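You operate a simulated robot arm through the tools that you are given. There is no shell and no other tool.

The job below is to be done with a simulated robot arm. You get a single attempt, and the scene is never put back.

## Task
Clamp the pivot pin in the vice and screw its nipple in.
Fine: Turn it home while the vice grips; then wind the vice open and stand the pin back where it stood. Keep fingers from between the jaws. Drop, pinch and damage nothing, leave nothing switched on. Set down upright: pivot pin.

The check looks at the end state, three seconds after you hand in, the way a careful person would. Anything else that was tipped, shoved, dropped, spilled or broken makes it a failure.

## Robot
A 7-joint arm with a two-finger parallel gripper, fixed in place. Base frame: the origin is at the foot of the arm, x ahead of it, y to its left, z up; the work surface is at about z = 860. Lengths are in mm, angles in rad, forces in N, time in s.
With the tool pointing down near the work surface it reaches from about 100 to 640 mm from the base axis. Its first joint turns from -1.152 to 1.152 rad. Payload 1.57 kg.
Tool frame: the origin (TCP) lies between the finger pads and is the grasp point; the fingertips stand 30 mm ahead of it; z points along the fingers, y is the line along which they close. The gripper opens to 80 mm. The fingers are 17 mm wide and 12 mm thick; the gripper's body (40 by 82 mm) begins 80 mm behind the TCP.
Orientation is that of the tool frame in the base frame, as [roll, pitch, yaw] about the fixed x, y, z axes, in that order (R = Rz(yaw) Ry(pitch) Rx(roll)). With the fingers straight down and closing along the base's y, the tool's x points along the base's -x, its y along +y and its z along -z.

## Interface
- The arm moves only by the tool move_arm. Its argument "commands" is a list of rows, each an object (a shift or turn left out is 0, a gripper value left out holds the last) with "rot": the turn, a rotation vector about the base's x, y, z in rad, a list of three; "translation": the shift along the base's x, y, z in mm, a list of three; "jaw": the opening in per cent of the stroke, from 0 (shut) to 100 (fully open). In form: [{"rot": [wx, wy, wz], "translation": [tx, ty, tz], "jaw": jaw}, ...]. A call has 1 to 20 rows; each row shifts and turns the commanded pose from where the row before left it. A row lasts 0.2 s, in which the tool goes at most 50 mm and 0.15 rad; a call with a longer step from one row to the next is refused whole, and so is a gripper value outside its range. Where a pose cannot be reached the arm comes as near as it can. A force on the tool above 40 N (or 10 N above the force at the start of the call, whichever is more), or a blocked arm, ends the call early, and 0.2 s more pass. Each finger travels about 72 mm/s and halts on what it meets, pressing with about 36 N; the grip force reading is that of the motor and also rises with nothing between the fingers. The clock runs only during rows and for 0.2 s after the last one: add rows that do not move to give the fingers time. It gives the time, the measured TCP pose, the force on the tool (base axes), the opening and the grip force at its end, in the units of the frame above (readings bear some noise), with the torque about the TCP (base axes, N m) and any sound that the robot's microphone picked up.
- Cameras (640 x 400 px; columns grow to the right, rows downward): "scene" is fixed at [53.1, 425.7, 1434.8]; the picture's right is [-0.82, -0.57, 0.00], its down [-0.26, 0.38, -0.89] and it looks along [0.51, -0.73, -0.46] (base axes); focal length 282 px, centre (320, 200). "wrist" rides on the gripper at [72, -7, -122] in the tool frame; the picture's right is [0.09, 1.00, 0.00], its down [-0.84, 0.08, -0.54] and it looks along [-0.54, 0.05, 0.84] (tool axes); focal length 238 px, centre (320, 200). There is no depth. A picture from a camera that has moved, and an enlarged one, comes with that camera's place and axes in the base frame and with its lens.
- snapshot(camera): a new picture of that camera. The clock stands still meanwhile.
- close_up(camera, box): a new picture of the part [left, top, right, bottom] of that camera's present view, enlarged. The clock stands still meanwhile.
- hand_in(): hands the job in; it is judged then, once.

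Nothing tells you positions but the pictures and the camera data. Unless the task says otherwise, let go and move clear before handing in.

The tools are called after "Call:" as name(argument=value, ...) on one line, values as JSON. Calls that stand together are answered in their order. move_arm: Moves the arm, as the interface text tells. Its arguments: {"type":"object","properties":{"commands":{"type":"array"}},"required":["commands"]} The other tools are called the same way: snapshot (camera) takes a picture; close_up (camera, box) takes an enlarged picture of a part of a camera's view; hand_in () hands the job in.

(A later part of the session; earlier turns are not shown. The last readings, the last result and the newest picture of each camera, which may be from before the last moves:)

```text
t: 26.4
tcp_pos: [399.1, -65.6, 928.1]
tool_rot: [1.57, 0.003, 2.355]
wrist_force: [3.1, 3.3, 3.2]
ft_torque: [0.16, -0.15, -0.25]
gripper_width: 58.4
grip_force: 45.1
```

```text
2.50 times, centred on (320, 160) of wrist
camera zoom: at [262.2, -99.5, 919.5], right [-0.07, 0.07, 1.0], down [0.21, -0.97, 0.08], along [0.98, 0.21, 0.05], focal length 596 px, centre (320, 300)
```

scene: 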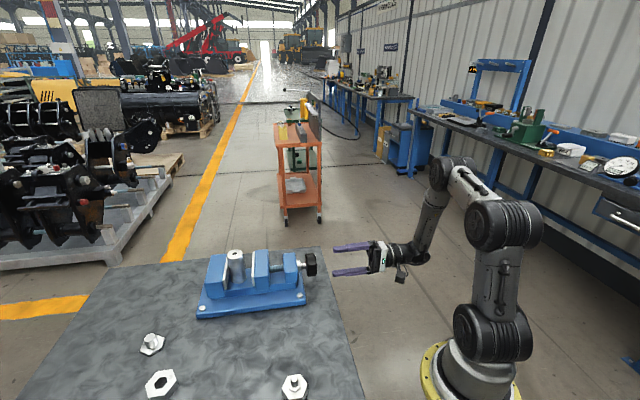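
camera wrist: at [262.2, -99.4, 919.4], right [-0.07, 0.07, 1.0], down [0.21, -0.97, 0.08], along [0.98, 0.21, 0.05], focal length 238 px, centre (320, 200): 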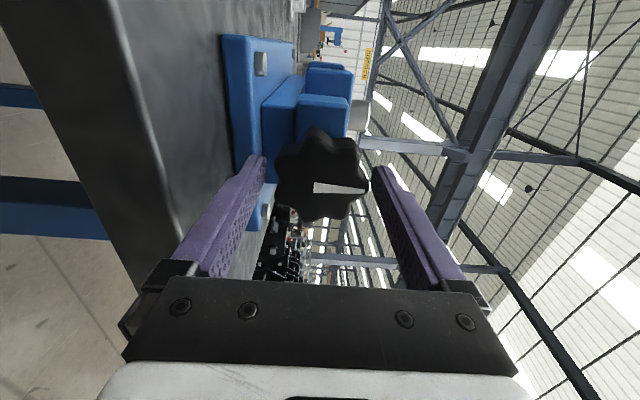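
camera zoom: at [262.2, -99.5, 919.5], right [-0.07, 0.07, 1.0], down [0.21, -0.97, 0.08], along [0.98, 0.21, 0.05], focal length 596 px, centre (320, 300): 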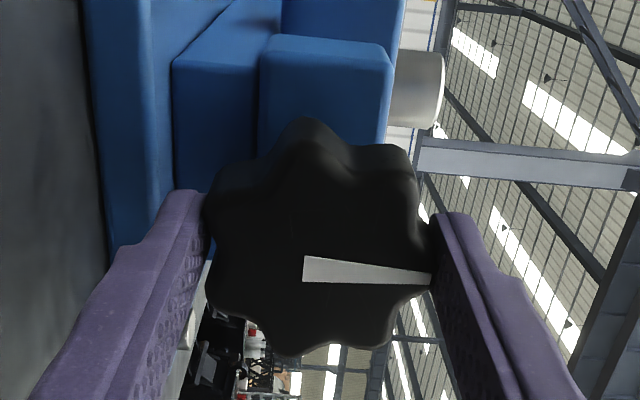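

Gripped at 58.4 mm. I'll turn a little clockwise, seen from the handle, to check that it moves the jaw inward.

Call:
move_arm(commands=[{"rot": [0.07, 0.07, 0]}, {"rot": [0.09, 0.09, 0]}, {"rot": [0.09, 0.09, 0]}, {"rot": [0.09, 0.09, 0]}, {"rot": [0.09, 0.09, 0]}, {"rot": [0.09, 0.09, 0]}, {}])

Call:
close_up(camera="wrist", box=[240, 80, 400, 240])

Call:
close_up(camera="scene", box=[200, 220, 360, 320])

```text
t: 28.0
tcp_pos: [400.1, -66.3, 927.3]
tool_rot: [1.57, -0.734, 2.36]
wrist_force: [-1.1, 2.1, 8.1]
ft_torque: [0.55, -0.56, 0.89]
gripper_width: 58.3
grip_force: 45.1
```

```text
2.50 times, centred on (320, 160) of wrist
camera zoom: at [272.5, -109.9, 970.8], right [0.42, -0.42, 0.8], down [0.09, -0.86, -0.5], along [0.9, 0.29, -0.32], focal length 596 px, centre (320, 300)
```

zoom: 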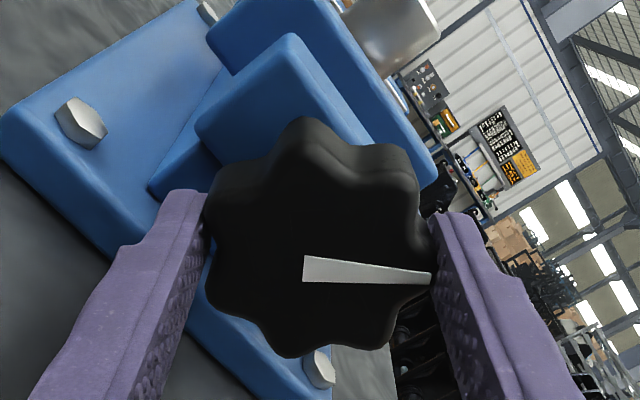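

```text
4.00 times, centred on (280, 270) of scene
camera zoom: at [53.0, 425.8, 1434.8], right [-0.82, -0.57, 0.0], down [-0.26, 0.38, -0.89], along [0.51, -0.73, -0.46], focal length 1127 px, centre (480, -80)
```

zoom: 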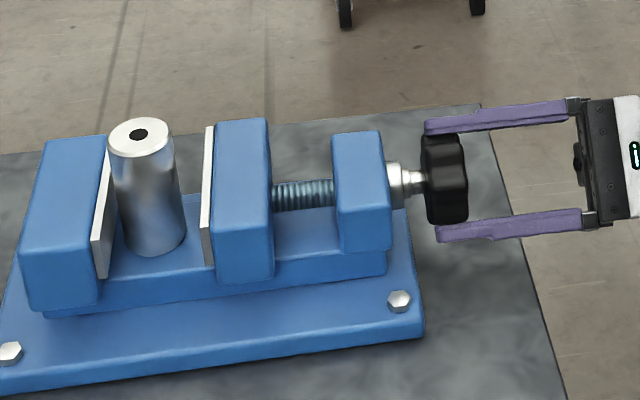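

The knob turns with the gripper. I'll continue turning the same way for more of a revolution.

Call:
move_arm(commands=[{"rot": [0.099, 0.099, 0]}, {"rot": [0.099, 0.099, 0]}, {"rot": [0.099, 0.099, 0]}, {"rot": [0.099, 0.099, 0]}, {"rot": [0.099, 0.099, 0]}, {"rot": [0.099, 0.099, 0]}, {"rot": [0.099, 0.099, 0]}, {"rot": [0.099, 0.099, 0]}, {}])

Call:
close_up(camera="wrist", box=[240, 80, 400, 240])

Call:
close_up(camera="scene", box=[200, 220, 360, 320])

```text
t: 30.0
tcp_pos: [400.0, -66.9, 928.6]
tool_rot: [-1.555, -1.291, -0.808]
wrist_force: [4.4, -20.4, 23.5]
ft_torque: [-0.24, 0.18, 0.35]
gripper_width: 58.2
grip_force: 45.6
```

```text
2.50 times, centred on (320, 160) of wrist
camera zoom: at [323.5, -161.3, 998.2], right [0.69, -0.7, -0.19], down [-0.49, -0.27, -0.83], along [0.53, 0.67, -0.53], focal length 596 px, centre (320, 300)
```

zoom: 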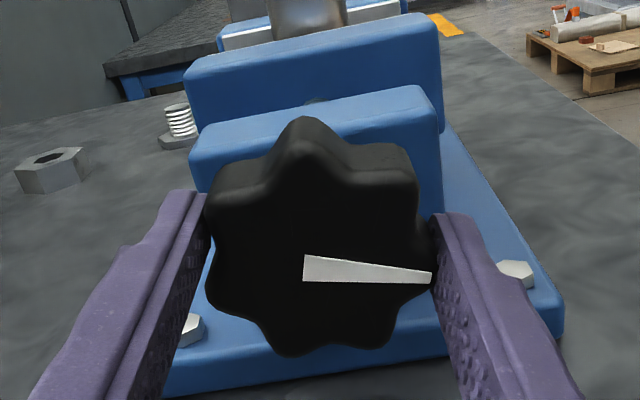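

```text
4.00 times, centred on (280, 270) of scene
camera zoom: at [53.0, 425.2, 1435.0], right [-0.82, -0.57, 0.0], down [-0.26, 0.38, -0.89], along [0.51, -0.73, -0.46], focal length 1127 px, centre (480, -80)
```

zoom: 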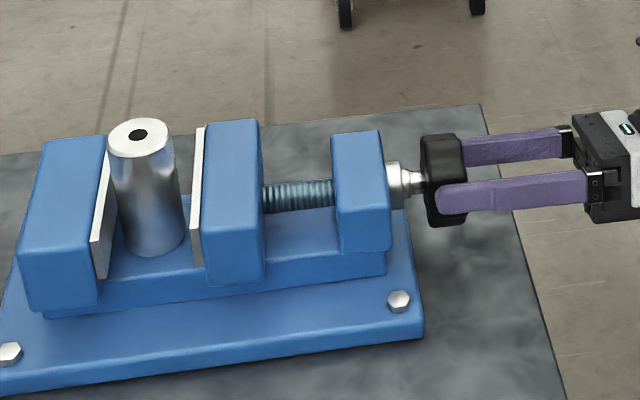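

The jaw advanced towards the pin, so clockwise closes it. A sideways load built up from a slight off-centre grip, so I'll open, re-centre and grip again before continuing.

Call:
move_arm(commands=[{"jaw": 85}, {"jaw": 85}, {}])

Call:
close_up(camera="wrist", box=[240, 80, 400, 240])

```text
t: 30.8
tcp_pos: [399.6, -65.0, 926.2]
tool_rot: [-1.574, -1.284, -0.784]
wrist_force: [-1.0, 0.7, -1.0]
ft_torque: [0.02, 0.0, -0.02]
gripper_width: 67.7
grip_force: 0.1
```

```text
2.50 times, centred on (320, 160) of wrist
camera zoom: at [323.3, -159.4, 996.8], right [0.69, -0.69, -0.19], down [-0.5, -0.27, -0.82], along [0.52, 0.67, -0.53], focal length 596 px, centre (320, 300)
```

zoom: 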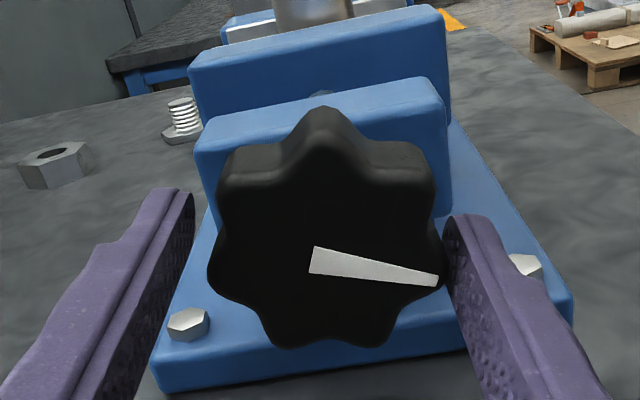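

The knob axis is about 2.5 mm higher than the tool centre, so I'll shift to match, grip again and turn further.

Call:
move_arm(commands=[{"translation": [0.4, -0.4, 2.5]}, {"jaw": 40}, {"jaw": 40}, {"jaw": 40}])

Call:
move_arm(commands=[{"rot": [0.07, 0.07, 0]}, {"rot": [0.099, 0.099, 0]}, {"rot": [0.099, 0.099, 0]}, {"rot": [0.099, 0.099, 0]}, {"rot": [0.099, 0.099, 0]}, {"rot": [0.099, 0.099, 0]}, {}])

Call:
close_up(camera="scene", box=[200, 220, 360, 320])

Call:
snapshot(camera="wrist")

```text
t: 31.8
tcp_pos: [400.9, -66.0, 928.0]
tool_rot: [-1.578, -1.291, -0.784]
wrist_force: [16.9, -10.0, -9.8]
ft_torque: [-0.34, 0.31, 0.17]
gripper_width: 59.6
grip_force: 45.0
```

```text
t: 33.4
tcp_pos: [402.2, -67.0, 927.6]
tool_rot: [-1.576, -0.49, -0.792]
wrist_force: [30.5, -12.0, -20.7]
ft_torque: [0.0, -0.09, 0.74]
gripper_width: 58.9
grip_force: 44.4
```

```text
4.00 times, centred on (280, 270) of scene
camera zoom: at [54.2, 425.3, 1434.9], right [-0.82, -0.57, 0.0], down [-0.26, 0.38, -0.89], along [0.51, -0.73, -0.46], focal length 1127 px, centre (480, -80)
```

zoom: 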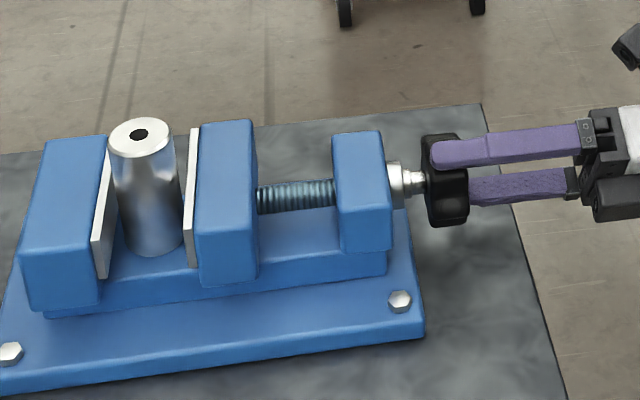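

```text
taken
camera wrist: at [358.1, -194.3, 967.9], right [0.38, -0.39, -0.84], down [-0.88, 0.12, -0.46], along [0.28, 0.91, -0.3], focal length 238 px, centre (320, 200)
```

wrist: 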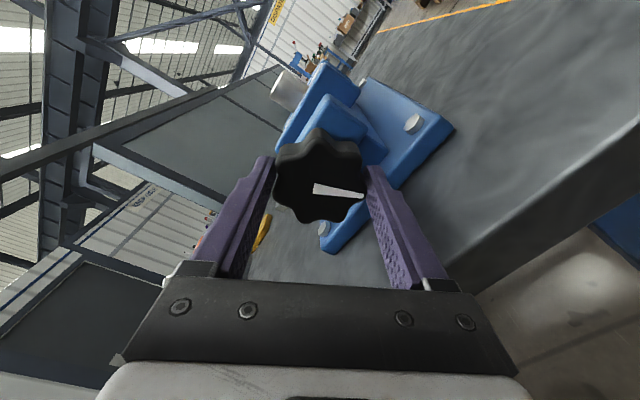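

The jaw is now close to the pin. I'll zoom in to gauge the remaining gap.

Call:
close_up(camera="scene", box=[215, 240, 275, 300])

Call:
close_up(camera="wrist", box=[240, 60, 440, 260])

```text
6.67 times, centred on (245, 270) of scene
camera zoom: at [54.2, 425.3, 1434.9], right [-0.82, -0.57, 0.0], down [-0.26, 0.38, -0.89], along [0.51, -0.73, -0.46], focal length 1878 px, centre (820, -267)
```

zoom: 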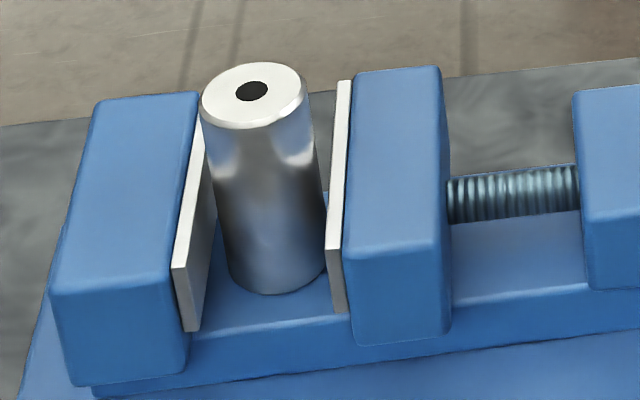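

```text
2.00 times, centred on (340, 160) of wrist
camera zoom: at [358.1, -194.3, 967.9], right [0.38, -0.39, -0.84], down [-0.88, 0.12, -0.46], along [0.28, 0.91, -0.3], focal length 477 px, centre (280, 280)
```

zoom: 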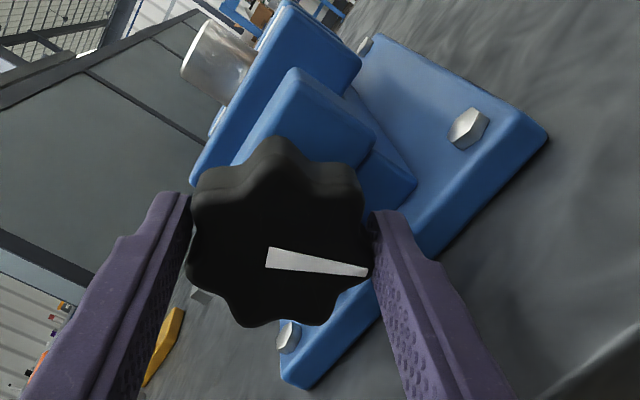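

About 11 mm of closing remains, roughly 2.4 rad of turning. I'll release, roll the open fingers back around the knob and re-centre for one long turn.

Call:
move_arm(commands=[{"jaw": 88}, {"jaw": 88}, {"translation": [0.3, -1.2, -0.4]}, {}])

Call:
move_arm(commands=[{"rot": [-0.1, -0.1, 0]}, {"rot": [-0.1, -0.1, 0]}, {"rot": [-0.1, -0.1, 0]}, {"rot": [-0.1, -0.1, 0]}, {"rot": [-0.1, -0.1, 0]}, {"rot": [-0.1, -0.1, 0]}, {"rot": [-0.1, -0.1, 0]}, {"rot": [-0.1, -0.1, 0]}, {"rot": [-0.1, -0.1, 0]}, {"rot": [-0.1, -0.1, 0]}, {"rot": [-0.1, -0.1, 0]}, {"rot": [-0.1, -0.1, 0]}, {"rot": [-0.1, -0.1, 0]}, {"rot": [-0.1, -0.1, 0]}, {"rot": [-0.1, -0.1, 0]}, {"rot": [-0.1, -0.1, 0]}, {}])

Call:
snapshot(camera="wrist")

Call:
close_up(camera="wrist", box=[240, 80, 400, 240])

```text
t: 34.4
tcp_pos: [399.8, -66.4, 928.3]
tool_rot: [-1.571, -0.489, -0.784]
wrist_force: [-0.3, -0.6, -0.4]
ft_torque: [0.02, -0.04, 0.0]
gripper_width: 70.2
grip_force: 0.3
```

```text
t: 38.0
tcp_pos: [400.1, -66.6, 928.3]
tool_rot: [1.571, -0.387, 2.356]
wrist_force: [0.1, -0.8, -0.6]
ft_torque: [0.02, -0.01, 0.0]
gripper_width: 70.4
grip_force: 0.0
```

```text
taken
camera wrist: at [265.5, -103.1, 949.4], right [0.21, -0.2, 0.96], down [0.19, -0.95, -0.24], along [0.96, 0.23, -0.16], focal length 238 px, centre (320, 200)
```

wrist: 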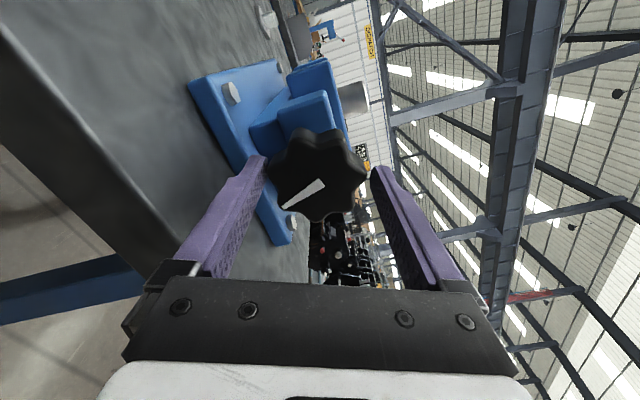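

```text
2.50 times, centred on (320, 160) of wrist
camera zoom: at [265.5, -103.1, 949.4], right [0.21, -0.2, 0.96], down [0.19, -0.95, -0.24], along [0.96, 0.23, -0.16], focal length 596 px, centre (320, 300)
```

zoom: 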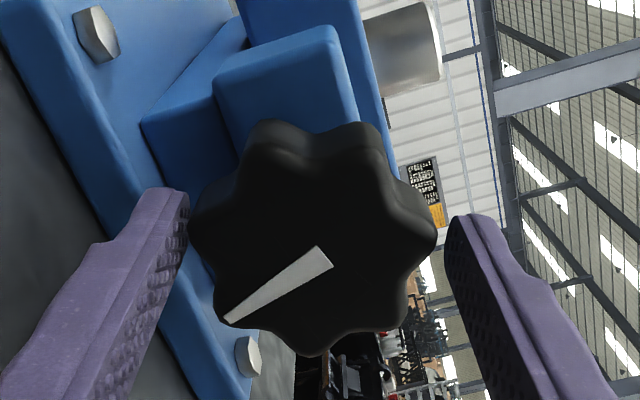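

The knob axis is about z=926.3, so I'll drop 2 mm, grip, and turn clockwise in stages while watching the load.

Call:
move_arm(commands=[{"translation": [0, 0, -2]}, {"jaw": 40}, {"jaw": 40}, {"jaw": 40}])

Call:
move_arm(commands=[{"rot": [0.07, 0.07, 0]}, {"rot": [0.095, 0.095, 0]}, {"rot": [0.095, 0.095, 0]}, {"rot": [0.095, 0.095, 0]}, {"rot": [0.095, 0.095, 0]}, {"rot": [0.095, 0.095, 0]}, {"rot": [0.095, 0.095, 0]}, {"rot": [0.095, 0.095, 0]}, {"rot": [0.095, 0.095, 0]}, {}])

Call:
close_up(camera="scene", box=[215, 240, 275, 300])

```text
t: 39.0
tcp_pos: [400.7, -66.4, 925.9]
tool_rot: [1.574, -0.388, 2.356]
wrist_force: [-0.7, -0.7, -4.4]
ft_torque: [0.25, -0.23, 0.02]
gripper_width: 59.4
grip_force: 45.5
```

```text
t: 41.2
tcp_pos: [400.4, -65.9, 925.3]
tool_rot: [1.517, -1.564, 2.408]
wrist_force: [-6.7, 1.6, -0.5]
ft_torque: [-0.42, 0.43, -0.7]
gripper_width: 59.4
grip_force: 45.4
```

```text
6.67 times, centred on (245, 270) of scene
camera zoom: at [53.0, 425.8, 1434.8], right [-0.82, -0.57, 0.0], down [-0.26, 0.38, -0.89], along [0.51, -0.73, -0.46], focal length 1878 px, centre (820, -267)
```

zoom: 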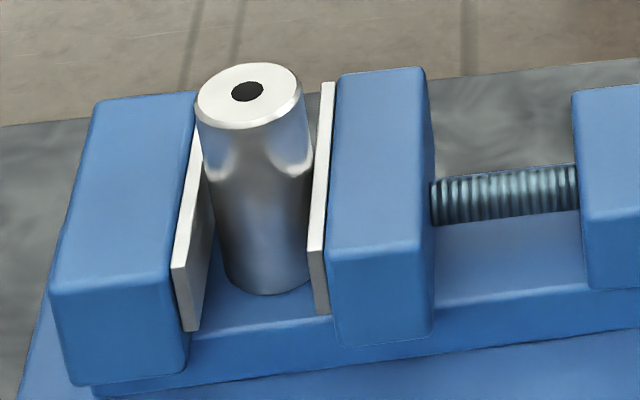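

The jaw has reached the pin and is sliding it towards the fixed jaw, with about 4 mm to go. I'll continue more slowly.

Call:
move_arm(commands=[{"rot": [0.06, 0.06, 0]}, {"rot": [0.06, 0.06, 0]}, {"rot": [0.06, 0.06, 0]}, {"rot": [0.06, 0.06, 0]}, {"rot": [0.06, 0.06, 0]}, {}])

Call:
close_up(camera="scene", box=[215, 240, 275, 300])

Call:
close_up(camera="wrist", box=[240, 80, 400, 240])

```text
t: 42.6
tcp_pos: [401.5, -66.9, 927.2]
tool_rot: [-1.575, -1.154, -0.781]
wrist_force: [-7.9, -7.3, -8.9]
ft_torque: [-0.65, 0.35, 0.8]
gripper_width: 59.6
grip_force: 45.2
```

```text
6.67 times, centred on (245, 270) of scene
camera zoom: at [53.1, 425.5, 1434.9], right [-0.82, -0.57, 0.0], down [-0.26, 0.38, -0.89], along [0.51, -0.73, -0.46], focal length 1878 px, centre (820, -267)
```

zoom: 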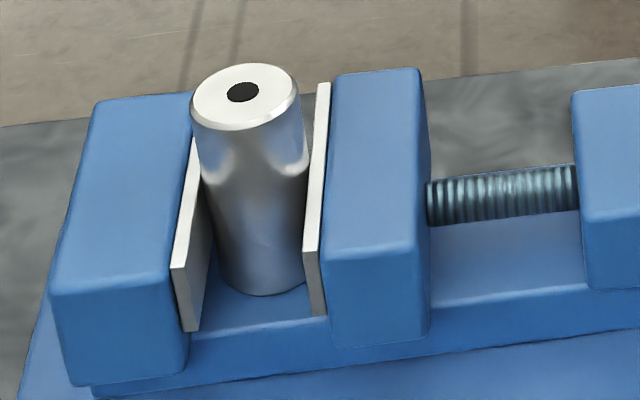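

```text
2.50 times, centred on (320, 160) of wrist
camera zoom: at [330.8, -167.8, 995.2], right [0.67, -0.67, -0.32], down [-0.57, -0.19, -0.8], along [0.47, 0.72, -0.51], focal length 596 px, centre (320, 300)
```

zoom: 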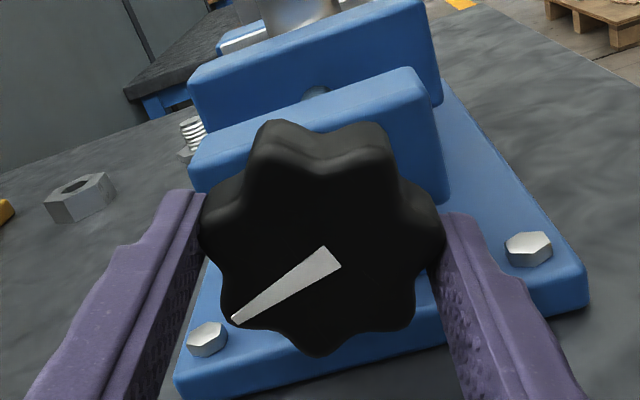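

Call:
move_arm(commands=[{"rot": [0.05, 0.05, 0]}, {"rot": [0.05, 0.05, 0]}, {"rot": [0.05, 0.05, 0]}, {"rot": [0.05, 0.05, 0]}, {}])

Call:
close_up(camera="scene", box=[215, 240, 275, 300])

Call:
close_up(camera="wrist", box=[240, 80, 400, 240])

```text
t: 43.8
tcp_pos: [401.1, -66.1, 926.8]
tool_rot: [-1.568, -0.873, -0.787]
wrist_force: [7.7, -4.6, -6.7]
ft_torque: [-0.82, 0.01, 0.91]
gripper_width: 59.4
grip_force: 44.5
```

```text
6.67 times, centred on (245, 270) of scene
camera zoom: at [53.4, 425.6, 1434.8], right [-0.82, -0.57, 0.0], down [-0.26, 0.38, -0.89], along [0.51, -0.73, -0.46], focal length 1878 px, centre (820, -267)
```

zoom: 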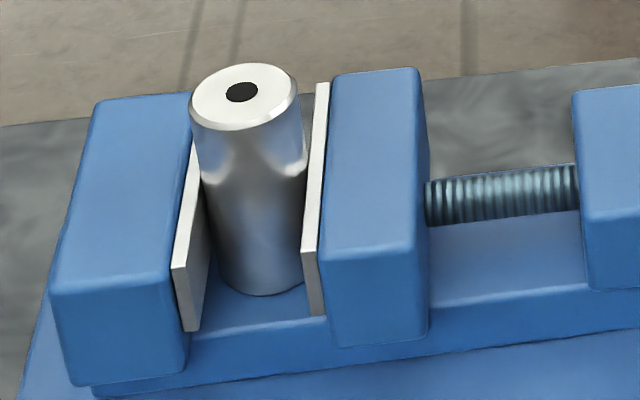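

```text
2.50 times, centred on (320, 160) of wrist
camera zoom: at [343.6, -181.0, 986.4], right [0.58, -0.58, -0.57], down [-0.72, -0.04, -0.69], along [0.38, 0.81, -0.45], focal length 596 px, centre (320, 300)
```

zoom: 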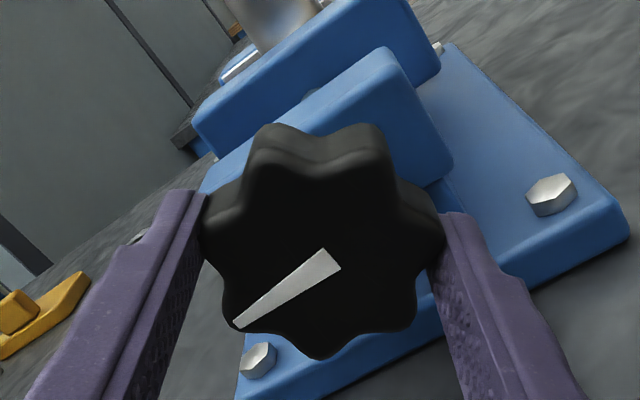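

Torque is starting to rise, so the pin is touching the fixed jaw. I'll continue in small increments until it's firmly gripped.

Call:
move_arm(commands=[{"rot": [0.035, 0.035, 0]}, {"rot": [0.035, 0.035, 0]}, {"rot": [0.035, 0.035, 0]}, {}])

Call:
close_up(camera="scene", box=[215, 240, 275, 300])

Call:
close_up(camera="wrist", box=[240, 80, 400, 240])

```text
t: 44.8
tcp_pos: [400.5, -67.2, 928.4]
tool_rot: [-1.568, -0.726, -0.791]
wrist_force: [12.6, -7.0, 2.7]
ft_torque: [-0.19, -0.52, -0.17]
gripper_width: 58.6
grip_force: 44.9
```

```text
6.67 times, centred on (245, 270) of scene
camera zoom: at [53.4, 425.5, 1434.8], right [-0.82, -0.57, 0.0], down [-0.26, 0.38, -0.89], along [0.51, -0.73, -0.46], focal length 1878 px, centre (820, -267)
```

zoom: 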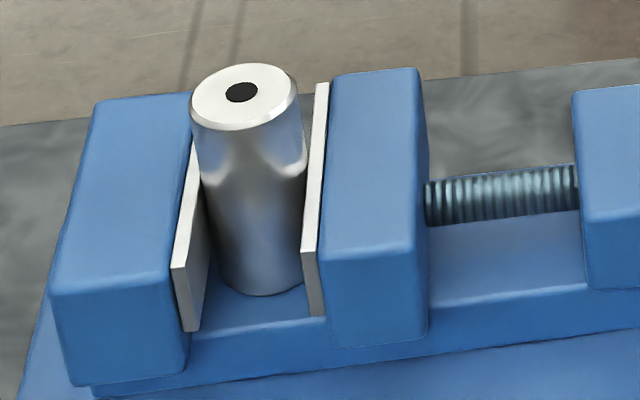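

```text
2.50 times, centred on (320, 160) of wrist
camera zoom: at [349.7, -187.6, 980.2], right [0.52, -0.52, -0.68], down [-0.79, 0.03, -0.61], along [0.34, 0.86, -0.39], focal length 596 px, centre (320, 300)
```

zoom: 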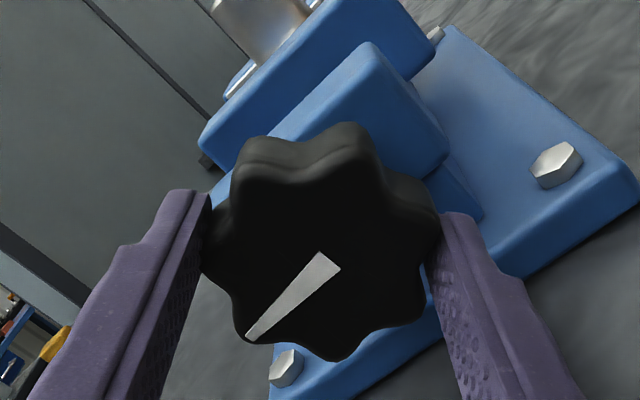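

The knob slipped in the fingers, so the vice is biting. I'll re-grip with the fingers seated in the knob's valleys and give it one more firm nip to be sure.

Call:
move_arm(commands=[{"jaw": 88}, {"jaw": 88}, {"rot": [-0.097, -0.097, 0]}, {"rot": [-0.097, -0.097, 0]}, {"rot": [-0.097, -0.097, 0]}, {"rot": [-0.097, -0.097, 0]}, {}])

Call:
close_up(camera="wrist", box=[240, 80, 400, 240])

Call:
close_up(camera="scene", box=[215, 240, 275, 300])

```text
t: 46.4
tcp_pos: [399.7, -67.1, 926.6]
tool_rot: [-1.57, -1.274, -0.785]
wrist_force: [0.4, 0.1, 0.2]
ft_torque: [-0.02, -0.02, 0.05]
gripper_width: 70.4
grip_force: 0.0
```

```text
2.50 times, centred on (320, 160) of wrist
camera zoom: at [324.5, -161.8, 997.8], right [0.69, -0.69, -0.2], down [-0.5, -0.26, -0.82], along [0.52, 0.67, -0.53], focal length 596 px, centre (320, 300)
```

zoom: 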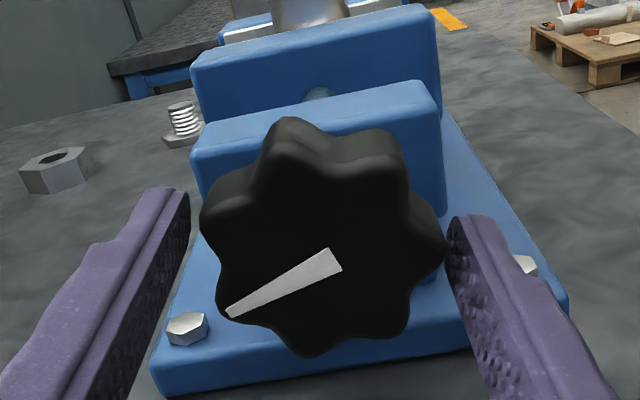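

```text
6.67 times, centred on (245, 270) of scene
camera zoom: at [53.1, 425.7, 1434.8], right [-0.82, -0.57, 0.0], down [-0.26, 0.38, -0.89], along [0.51, -0.73, -0.46], focal length 1878 px, centre (820, -267)
```

zoom: 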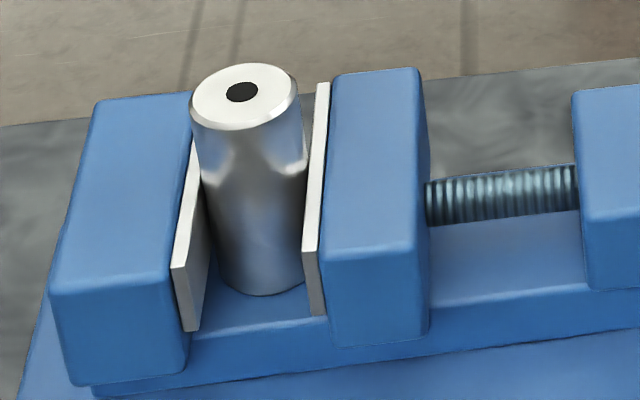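

Call:
move_arm(commands=[{"jaw": 40}, {"jaw": 40}, {"jaw": 40}, {"rot": [0.03, 0.03, 0]}, {"rot": [0.04, 0.04, 0]}, {"rot": [0.04, 0.04, 0]}, {"rot": [0.04, 0.04, 0]}, {}])

Call:
close_up(camera="wrist", box=[240, 80, 400, 240])

Call:
close_up(camera="scene", box=[215, 240, 275, 300])

```text
t: 48.2
tcp_pos: [401.7, -66.6, 925.5]
tool_rot: [-1.571, -1.059, -0.787]
wrist_force: [0.7, -3.5, 3.5]
ft_torque: [-1.11, 0.46, -0.05]
gripper_width: 59.4
grip_force: 45.2
```

```text
2.50 times, centred on (320, 160) of wrist
camera zoom: at [335.1, -172.5, 992.9], right [0.65, -0.65, -0.41], down [-0.62, -0.14, -0.77], along [0.44, 0.75, -0.49], focal length 596 px, centre (320, 300)
```

zoom: 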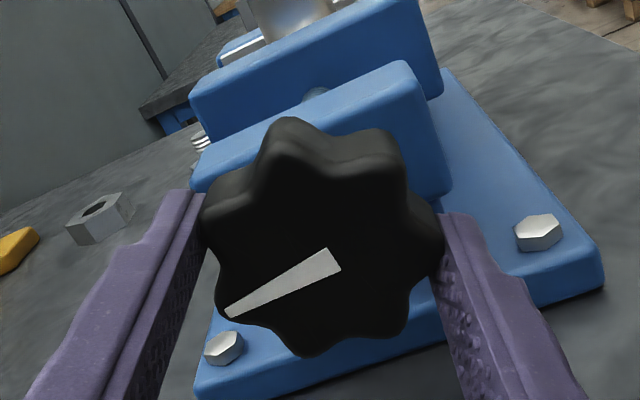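

```text
6.67 times, centred on (245, 270) of scene
camera zoom: at [53.1, 425.6, 1434.8], right [-0.82, -0.57, 0.0], down [-0.26, 0.38, -0.89], along [0.51, -0.73, -0.46], focal length 1878 px, centre (820, -267)
```

zoom: 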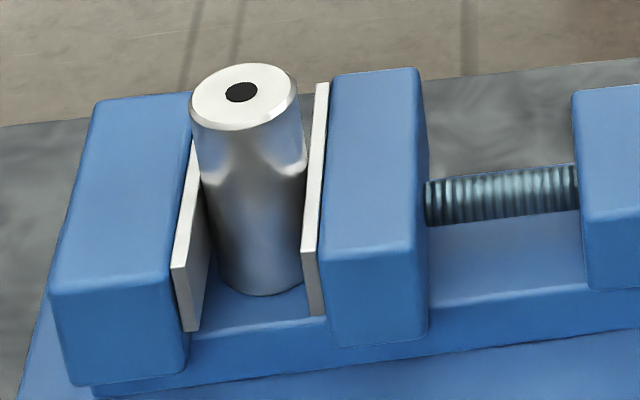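

The knob turned with the fingers this time. A bit more torque, then I'll check whether it stays put on release.

Call:
move_arm(commands=[{"rot": [0.04, 0.04, 0]}, {"rot": [0.04, 0.04, 0]}, {"rot": [0.04, 0.04, 0]}, {}, {}])

Call:
close_up(camera="wrist", box=[240, 80, 400, 240])

Call:
close_up(camera="scene", box=[215, 240, 275, 300])

```text
t: 49.4
tcp_pos: [400.8, -66.5, 927.1]
tool_rot: [-1.57, -0.893, -0.784]
wrist_force: [4.4, 0.3, 1.4]
ft_torque: [-1.12, -0.32, -0.58]
gripper_width: 59.7
grip_force: 45.2
```

```text
2.50 times, centred on (320, 160) of wrist
camera zoom: at [342.8, -180.2, 987.0], right [0.59, -0.59, -0.55], down [-0.71, -0.05, -0.7], along [0.38, 0.81, -0.45], focal length 596 px, centre (320, 300)
```

zoom: 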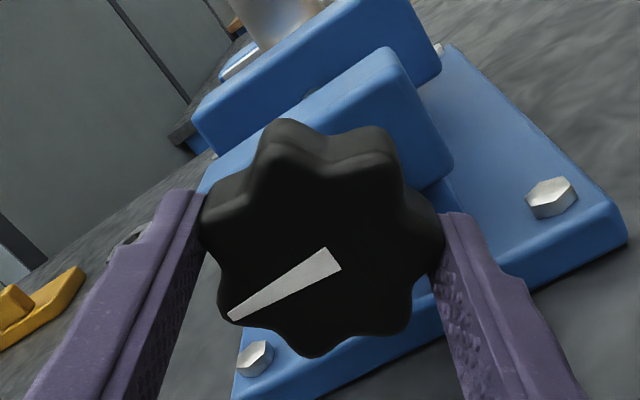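

```text
6.67 times, centred on (245, 270) of scene
camera zoom: at [53.2, 425.8, 1434.8], right [-0.82, -0.57, 0.0], down [-0.26, 0.38, -0.89], along [0.51, -0.73, -0.46], focal length 1878 px, centre (820, -267)
```

zoom: 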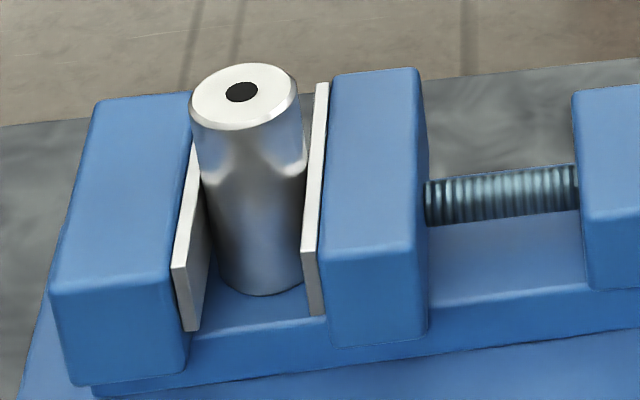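

Torque is now about 1 N·m and the jaw has stopped moving: firmly clamped. I'll release the knob and check that it holds.

Call:
move_arm(commands=[{"jaw": 88}, {"jaw": 88}, {}, {}])

Call:
close_up(camera="wrist", box=[240, 80, 400, 240])

Call:
close_up(camera="scene", box=[215, 240, 275, 300])

```text
t: 50.4
tcp_pos: [400.5, -66.3, 926.5]
tool_rot: [-1.572, -0.889, -0.786]
wrist_force: [0.2, 0.1, -0.7]
ft_torque: [0.01, 0.01, -0.03]
gripper_width: 70.3
grip_force: 0.0
```

```text
2.50 times, centred on (320, 160) of wrist
camera zoom: at [342.6, -180.2, 986.9], right [0.59, -0.59, -0.55], down [-0.71, -0.05, -0.7], along [0.38, 0.81, -0.45], focal length 596 px, centre (320, 300)
```

zoom: 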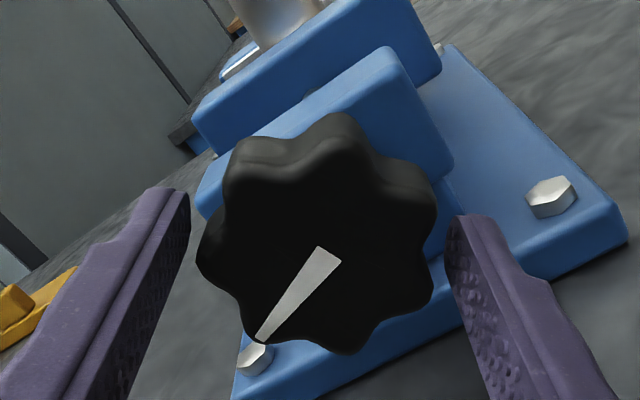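

```text
6.67 times, centred on (245, 270) of scene
camera zoom: at [53.1, 425.7, 1434.8], right [-0.82, -0.57, 0.0], down [-0.26, 0.38, -0.89], along [0.51, -0.73, -0.46], focal length 1878 px, centre (820, -267)
```

zoom: 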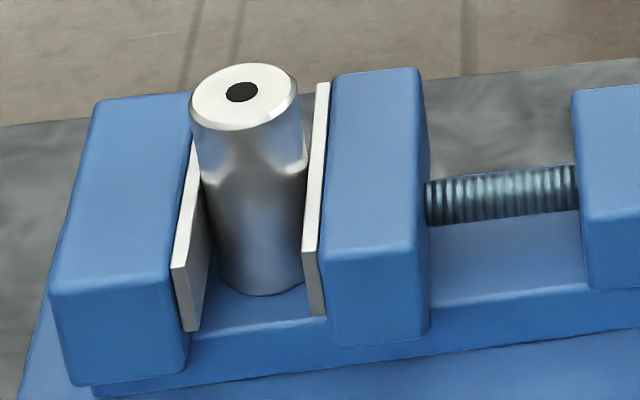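

The knob springs back a little on release. I'll zoom right in on the contact lines between pin and jaws to see whether it's still held.

Call:
close_up(camera="scene", box=[228, 246, 252, 262])

Call:
close_up(camera="scene", box=[230, 262, 254, 278])

```text
16.00 times, centred on (240, 254) of scene
camera zoom: at [53.1, 425.7, 1434.8], right [-0.82, -0.57, 0.0], down [-0.26, 0.38, -0.89], along [0.51, -0.73, -0.46], focal length 4508 px, centre (1600, -664)
```

zoom: 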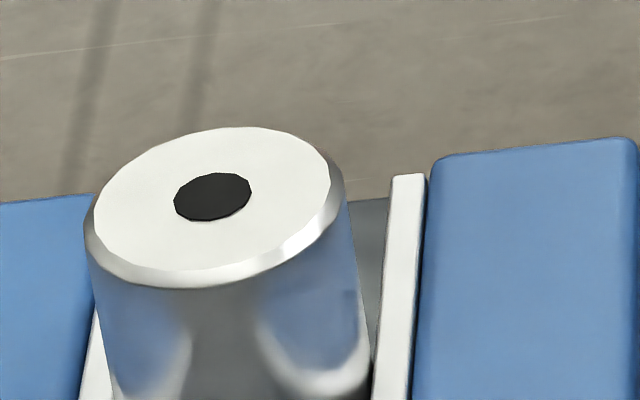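

```text
16.00 times, centred on (242, 270) of scene
camera zoom: at [53.1, 425.7, 1434.8], right [-0.82, -0.57, 0.0], down [-0.26, 0.38, -0.89], along [0.51, -0.73, -0.46], focal length 4508 px, centre (1568, -920)
```

zoom: 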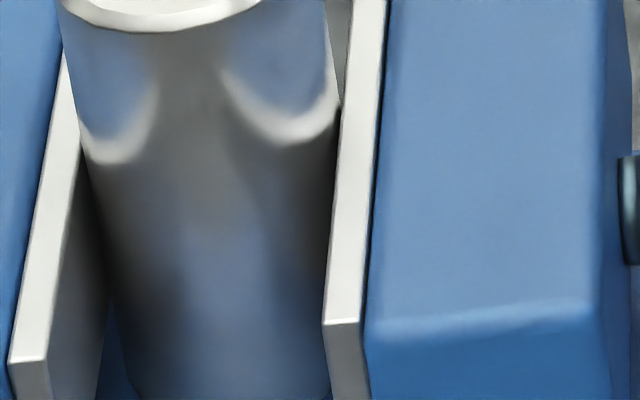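

The pin sits tight against both plates. Next I'll back away from the knob, rise and roll the wrist back.

Call:
move_arm(commands=[{"translation": [-10, -10, 0], "jaw": 92}, {"translation": [-15, -15, 0]}, {"translation": [-15, -15, 0]}, {"translation": [-10, -10, 5]}, {"translation": [0, 0, 10], "rot": [-0.1, -0.1, 0]}, {"translation": [0, 0, 10], "rot": [-0.1, -0.1, 0]}, {"translation": [0, 0, 10], "rot": [-0.1, -0.1, 0]}, {"translation": [0, 0, 10], "rot": [-0.1, -0.1, 0]}, {"translation": [0, 0, 10], "rot": [-0.1, -0.1, 0]}, {"translation": [0, 0, 10], "rot": [-0.1, -0.1, 0]}, {"translation": [0, 0, 10], "rot": [-0.1, -0.1, 0]}, {"translation": [0, 0, 10], "rot": [-0.1, -0.1, 0]}, {"translation": [0, 0, 10], "rot": [-0.1, -0.1, 0]}, {"rot": [-0.1, -0.1, 0]}, {"rot": [-0.1, -0.1, 0]}, {"rot": [-0.1, -0.1, 0]}, {"rot": [-0.1, -0.1, 0]}, {"rot": [-0.1, -0.1, 0]}, {"rot": [-0.1, -0.1, 0]}, {"rot": [-0.087, -0.087, 0]}])

```text
t: 54.6
tcp_pos: [350.4, -116.5, 1021.3]
tool_rot: [1.571, -0.003, 2.358]
wrist_force: [0.1, -0.8, 0.0]
ft_torque: [0.03, -0.02, 0.02]
gripper_width: 73.5
grip_force: 0.0
```

Call:
move_arm(commands=[{"translation": [0, 0, 5], "rot": [-0.101, 0.101, 0]}, {"translation": [0, 0, 5], "rot": [-0.101, 0.101, 0]}, {"translation": [0, 0, 5], "rot": [-0.101, 0.101, 0]}, {"translation": [0, 0, 5], "rot": [-0.101, 0.101, 0]}, {"translation": [0, 0, 5], "rot": [-0.101, 0.101, 0]}, {"translation": [0, 0, 5], "rot": [-0.101, 0.101, 0]}, {"translation": [0, 0, 5], "rot": [-0.101, 0.101, 0]}, {"translation": [0, 0, 5], "rot": [-0.101, 0.101, 0]}, {"translation": [0, 0, 5], "rot": [-0.101, 0.101, 0]}, {"translation": [0, 0, 5], "rot": [-0.101, 0.101, 0]}, {"translation": [0, 0, 5], "rot": [-0.1007, 0.1007, 0]}, {}])

Call:
snapshot(camera="scene")

```text
t: 57.2
tcp_pos: [349.6, -117.4, 1077.4]
tool_rot: [-3.137, -0.001, 2.348]
wrist_force: [0.2, 0.6, 0.6]
ft_torque: [0.01, 0.01, -0.02]
gripper_width: 73.5
grip_force: 0.1
```

```text
taken
```

scene: 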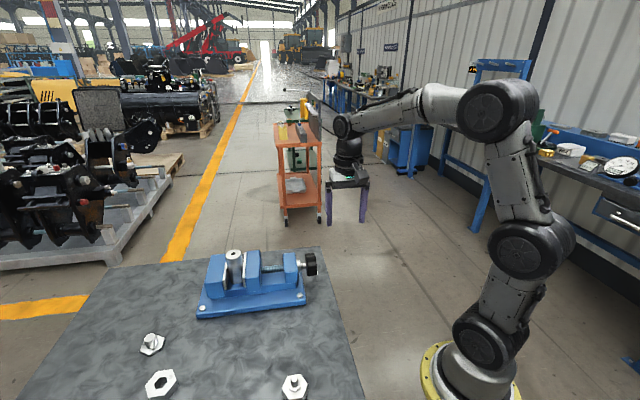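

The wrist is pointing down again. I'll move over to the nipple with the tool yawed back to +45°.

Call:
move_arm(commands=[{"translation": [-8.7, 30.1, 0], "rot": [0, 0, 0.1428]}, {"translation": [-8.7, 30.1, 0], "rot": [0, 0, 0.1428]}, {"translation": [-8.7, 30.1, 0], "rot": [0, 0, 0.1428]}, {"translation": [-8.7, 30.1, 0], "rot": [0, 0, 0.1428]}, {"translation": [-8.7, 30.1, 0], "rot": [0, 0, 0.1428]}, {"translation": [-8.7, 30.1, 0], "rot": [0, 0, 0.1428]}, {"translation": [-8.7, 30.1, 0], "rot": [0, 0, 0.1428]}, {"translation": [-8.7, 30.1, 0], "rot": [0, 0, 0.1428]}, {"translation": [-8.7, 30.1, 0], "rot": [0, 0, 0.1428]}, {"translation": [-8.7, 30.1, 0], "rot": [0, 0, 0.1428]}, {"translation": [-8.7, 30.1, 0], "rot": [0, 0, 0.1428]}, {}])

Call:
snapshot(camera="wrist")

Call:
close_up(camera="wrist", box=[270, 80, 390, 180])

```text
t: 59.8
tcp_pos: [254.0, 214.4, 1077.4]
tool_rot: [-3.141, 0.0, -2.361]
wrist_force: [0.5, 1.0, -0.1]
ft_torque: [0.0, 0.0, -0.01]
gripper_width: 73.6
grip_force: 0.1
```

```text
taken
camera wrist: at [208.0, 160.7, 1199.2], right [-0.77, 0.64, 0.0], down [0.54, 0.64, 0.54], along [0.35, 0.41, -0.84], focal length 238 px, centre (320, 200)
```

wrist: 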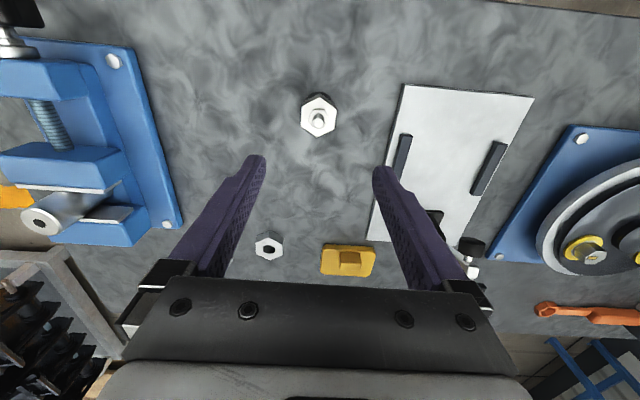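

```text
4.00 times, centred on (330, 130) of wrist
camera zoom: at [208.0, 160.7, 1199.2], right [-0.77, 0.64, 0.0], down [0.54, 0.64, 0.54], along [0.35, 0.41, -0.84], focal length 953 px, centre (280, 480)
```

zoom: 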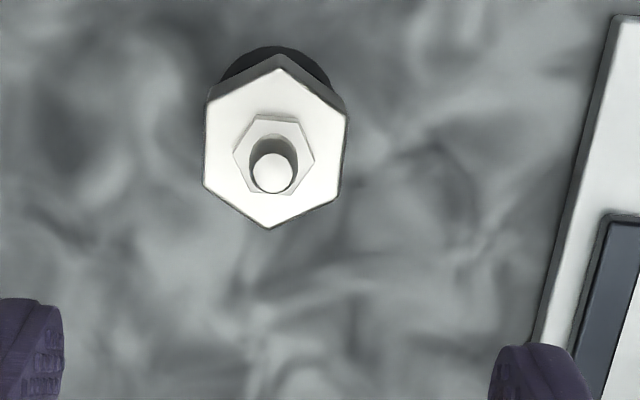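

The nipple's hex is about 40 mm across flats, top at z≈913, centred near (254, 212) with flats already in line with the fingers. Before taking it, I'll measure the clamped pin's hole position from directly above.

Call:
move_arm(commands=[{"translation": [37.6, -16, 0]}, {"translation": [37.6, -16, 0]}, {"translation": [37.6, -16, 0]}, {"translation": [37.6, -16, 0]}, {"translation": [37.6, -16, 0]}, {"translation": [37.6, -16, 0]}, {"translation": [37.6, -16, 0]}, {"translation": [37.6, -16, -10]}, {"translation": [0, 0, -22]}, {}, {}])

Call:
snapshot(camera="wrist")

Call:
close_up(camera="wrist", box=[270, 110, 370, 210])

```text
t: 62.2
tcp_pos: [554.4, 87.8, 1043.9]
tool_rot: [-3.14, 0.0, -2.362]
wrist_force: [0.7, -0.5, -0.2]
ft_torque: [-0.02, -0.02, 0.0]
gripper_width: 73.4
grip_force: 0.0
```

```text
taken
camera wrist: at [507.9, 33.9, 1166.1], right [-0.77, 0.64, 0.0], down [0.54, 0.64, 0.54], along [0.35, 0.41, -0.84], focal length 238 px, centre (320, 200)
```

wrist: 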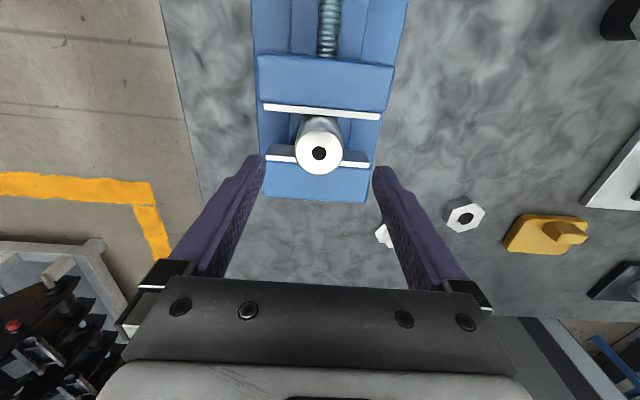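

```text
4.00 times, centred on (320, 160) of wrist
camera zoom: at [507.9, 33.9, 1166.1], right [-0.77, 0.64, 0.0], down [0.54, 0.64, 0.54], along [0.35, 0.41, -0.84], focal length 953 px, centre (320, 360)
```

zoom: 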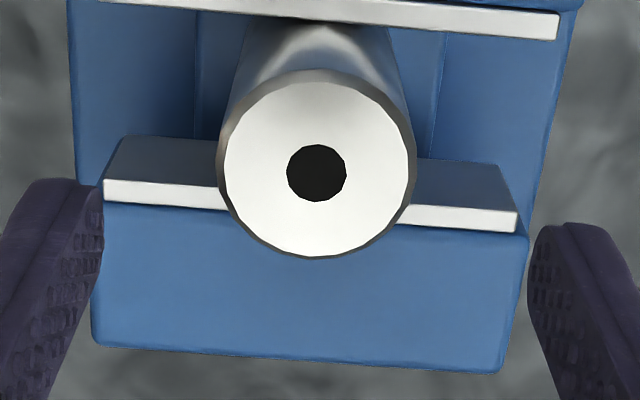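

The pin's hole is about 3.6 mm off from the tool axis. I'll shift onto it, then view it from two yaw angles to cancel out any camera calibration error.

Call:
move_arm(commands=[{"translation": [-1.4, -3.3, -4]}, {}, {}])

Call:
close_up(camera="wrist", box=[270, 110, 370, 210])

Call:
move_arm(commands=[{"rot": [0, 0, -0.1428]}, {"rot": [0, 0, -0.1428]}, {"rot": [0, 0, -0.1428]}, {"rot": [0, 0, -0.1428]}, {"rot": [0, 0, -0.1428]}, {"rot": [0, 0, -0.1428]}, {"rot": [0, 0, -0.1428]}, {"rot": [0, 0, -0.1428]}, {"rot": [0, 0, -0.1428]}, {"rot": [0, 0, -0.1428]}, {"rot": [0, 0, -0.1428]}, {}, {}])

Call:
close_up(camera="wrist", box=[270, 110, 370, 210])

```text
t: 63.0
tcp_pos: [552.9, 84.3, 1039.7]
tool_rot: [-3.139, 0.001, -2.364]
wrist_force: [0.6, -0.8, 0.2]
ft_torque: [0.01, 0.01, 0.04]
gripper_width: 73.6
grip_force: 0.1
```

```text
4.00 times, centred on (320, 160) of wrist
camera zoom: at [506.4, 30.0, 1162.0], right [-0.77, 0.64, 0.0], down [0.54, 0.64, 0.54], along [0.35, 0.41, -0.84], focal length 953 px, centre (320, 360)
```

zoom: 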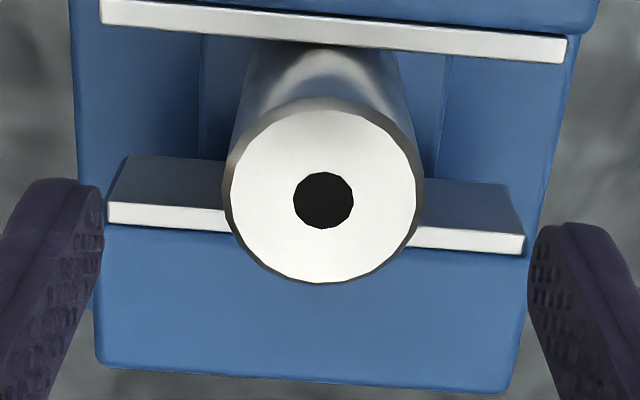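

```text
t: 65.8
tcp_pos: [554.0, 83.3, 1041.3]
tool_rot: [-3.141, 0.0, 2.35]
wrist_force: [0.3, -0.1, -0.2]
ft_torque: [-0.01, 0.0, -0.03]
gripper_width: 73.5
grip_force: 0.1
```

```text
4.00 times, centred on (320, 160) of wrist
camera zoom: at [499.6, 130.7, 1163.1], right [0.64, 0.76, 0.0], down [0.64, -0.54, 0.54], along [0.41, -0.35, -0.84], focal length 953 px, centre (320, 360)
```

zoom: 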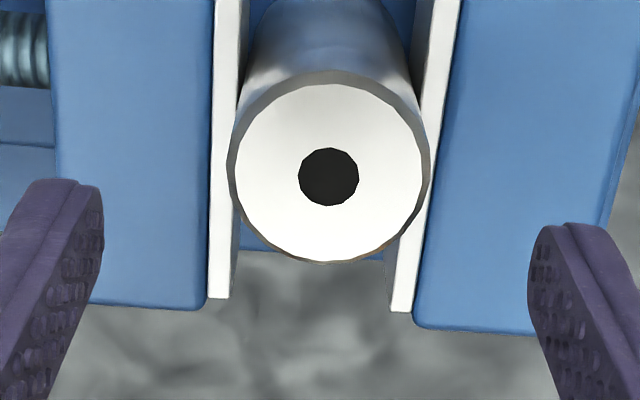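

Both views agree on the pin hole at about (553.7, 87.0), top z≈989, with the pin visibly tight between both plates. Now I'll go back to the nipple, turning the wrist back to +45°.

Call:
move_arm(commands=[{"translation": [0, 0, 30]}, {"translation": [-27.3, 11.7, 6], "rot": [0, 0, 0.1428]}, {"translation": [-27.3, 11.7, 0], "rot": [0, 0, 0.1428]}, {"translation": [-27.3, 11.7, 0], "rot": [0, 0, 0.1428]}, {"translation": [-27.3, 11.7, 0], "rot": [0, 0, 0.1428]}, {"translation": [-27.3, 11.7, 0], "rot": [0, 0, 0.1428]}, {"translation": [-27.3, 11.7, 0], "rot": [0, 0, 0.1428]}, {"translation": [-27.3, 11.7, 0], "rot": [0, 0, 0.1428]}, {"translation": [-27.3, 11.7, 0], "rot": [0, 0, 0.1428]}, {"translation": [-27.3, 11.7, 0], "rot": [0, 0, 0.1428]}, {"translation": [-27.3, 11.7, 0], "rot": [0, 0, 0.1428]}, {"translation": [-26, 11, -20], "rot": [0, 0, 0.1428]}, {"translation": [0, 0, -30]}, {"translation": [0, 0, -20], "jaw": 92}, {}, {}])

Call:
snapshot(camera="wrist")

Call:
close_up(camera="wrist", box=[260, 100, 380, 200])

```text
t: 69.2
tcp_pos: [256.2, 211.6, 1005.6]
tool_rot: [-3.141, 0.0, -2.365]
wrist_force: [0.5, -0.9, -0.3]
ft_torque: [0.01, -0.01, 0.01]
gripper_width: 73.6
grip_force: 0.1
```

```text
taken
camera wrist: at [208.7, 156.3, 1128.2], right [-0.77, 0.64, 0.0], down [0.54, 0.64, 0.54], along [0.35, 0.41, -0.84], focal length 238 px, centre (320, 200)
```

wrist: 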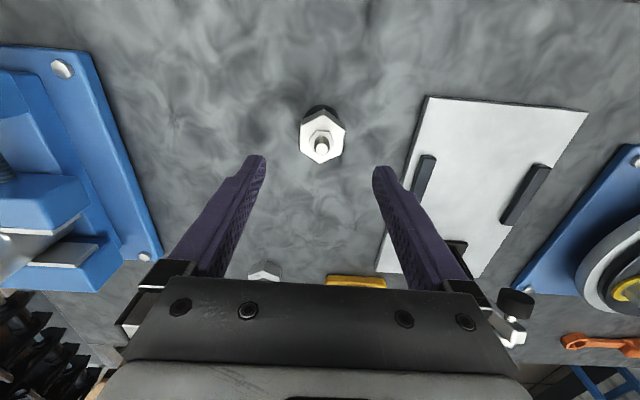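

```text
4.00 times, centred on (320, 150) of wrist
camera zoom: at [208.7, 156.3, 1128.2], right [-0.77, 0.64, 0.0], down [0.54, 0.64, 0.54], along [0.35, 0.41, -0.84], focal length 953 px, centre (320, 400)
```

zoom: 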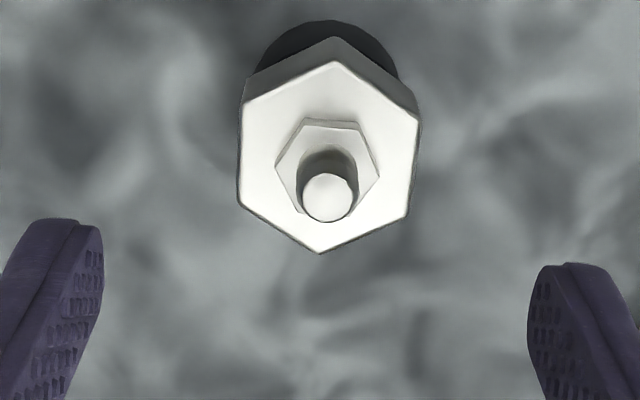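

The nipple centre is at about (253.8, 212.3), with its flats about 2.5° off the finger line. I'll correct both and lower partway.

Call:
move_arm(commands=[{"translation": [-1.3, 0.5, -10], "rot": [0, 0, 0.044]}, {"translation": [0, 0, -20]}, {"translation": [0, 0, -16]}, {}, {}])

Call:
close_up(camera="wrist", box=[250, 100, 390, 220])

Call:
close_up(camera="scene", box=[250, 320, 350, 400])

```text
t: 70.4
tcp_pos: [253.7, 211.1, 959.9]
tool_rot: [-3.141, 0.001, -2.32]
wrist_force: [0.5, -0.4, -0.1]
ft_torque: [0.02, 0.0, 0.03]
gripper_width: 73.6
grip_force: 0.0
```

```text
3.33 times, centred on (320, 160) of wrist
camera zoom: at [208.6, 155.7, 1082.1], right [-0.79, 0.61, 0.0], down [0.51, 0.67, 0.54], along [0.33, 0.43, -0.84], focal length 794 px, centre (320, 333)
```

zoom: 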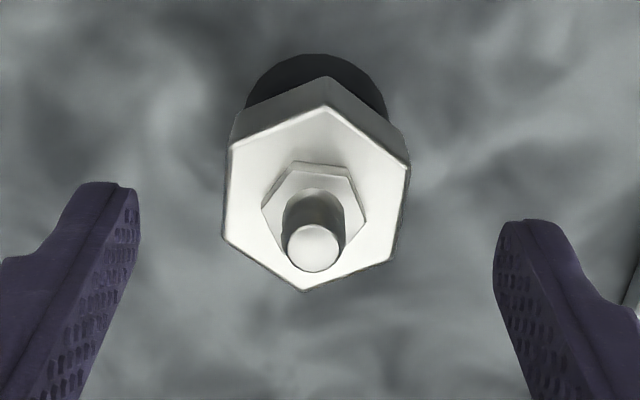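

```text
5.00 times, centred on (300, 360) of scene
camera zoom: at [53.1, 425.7, 1434.8], right [-0.82, -0.57, 0.0], down [-0.26, 0.38, -0.89], along [0.51, -0.73, -0.46], focal length 1409 px, centre (420, -600)
```

zoom: 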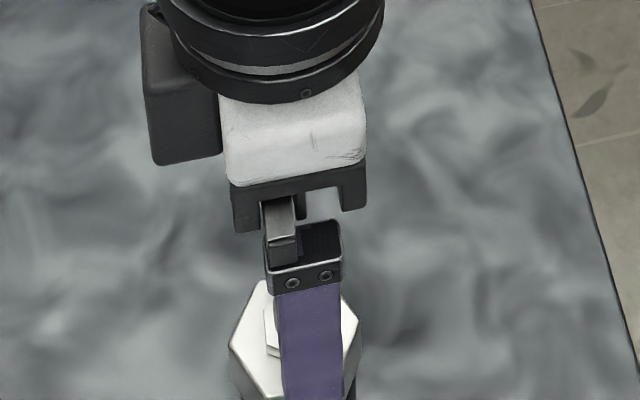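

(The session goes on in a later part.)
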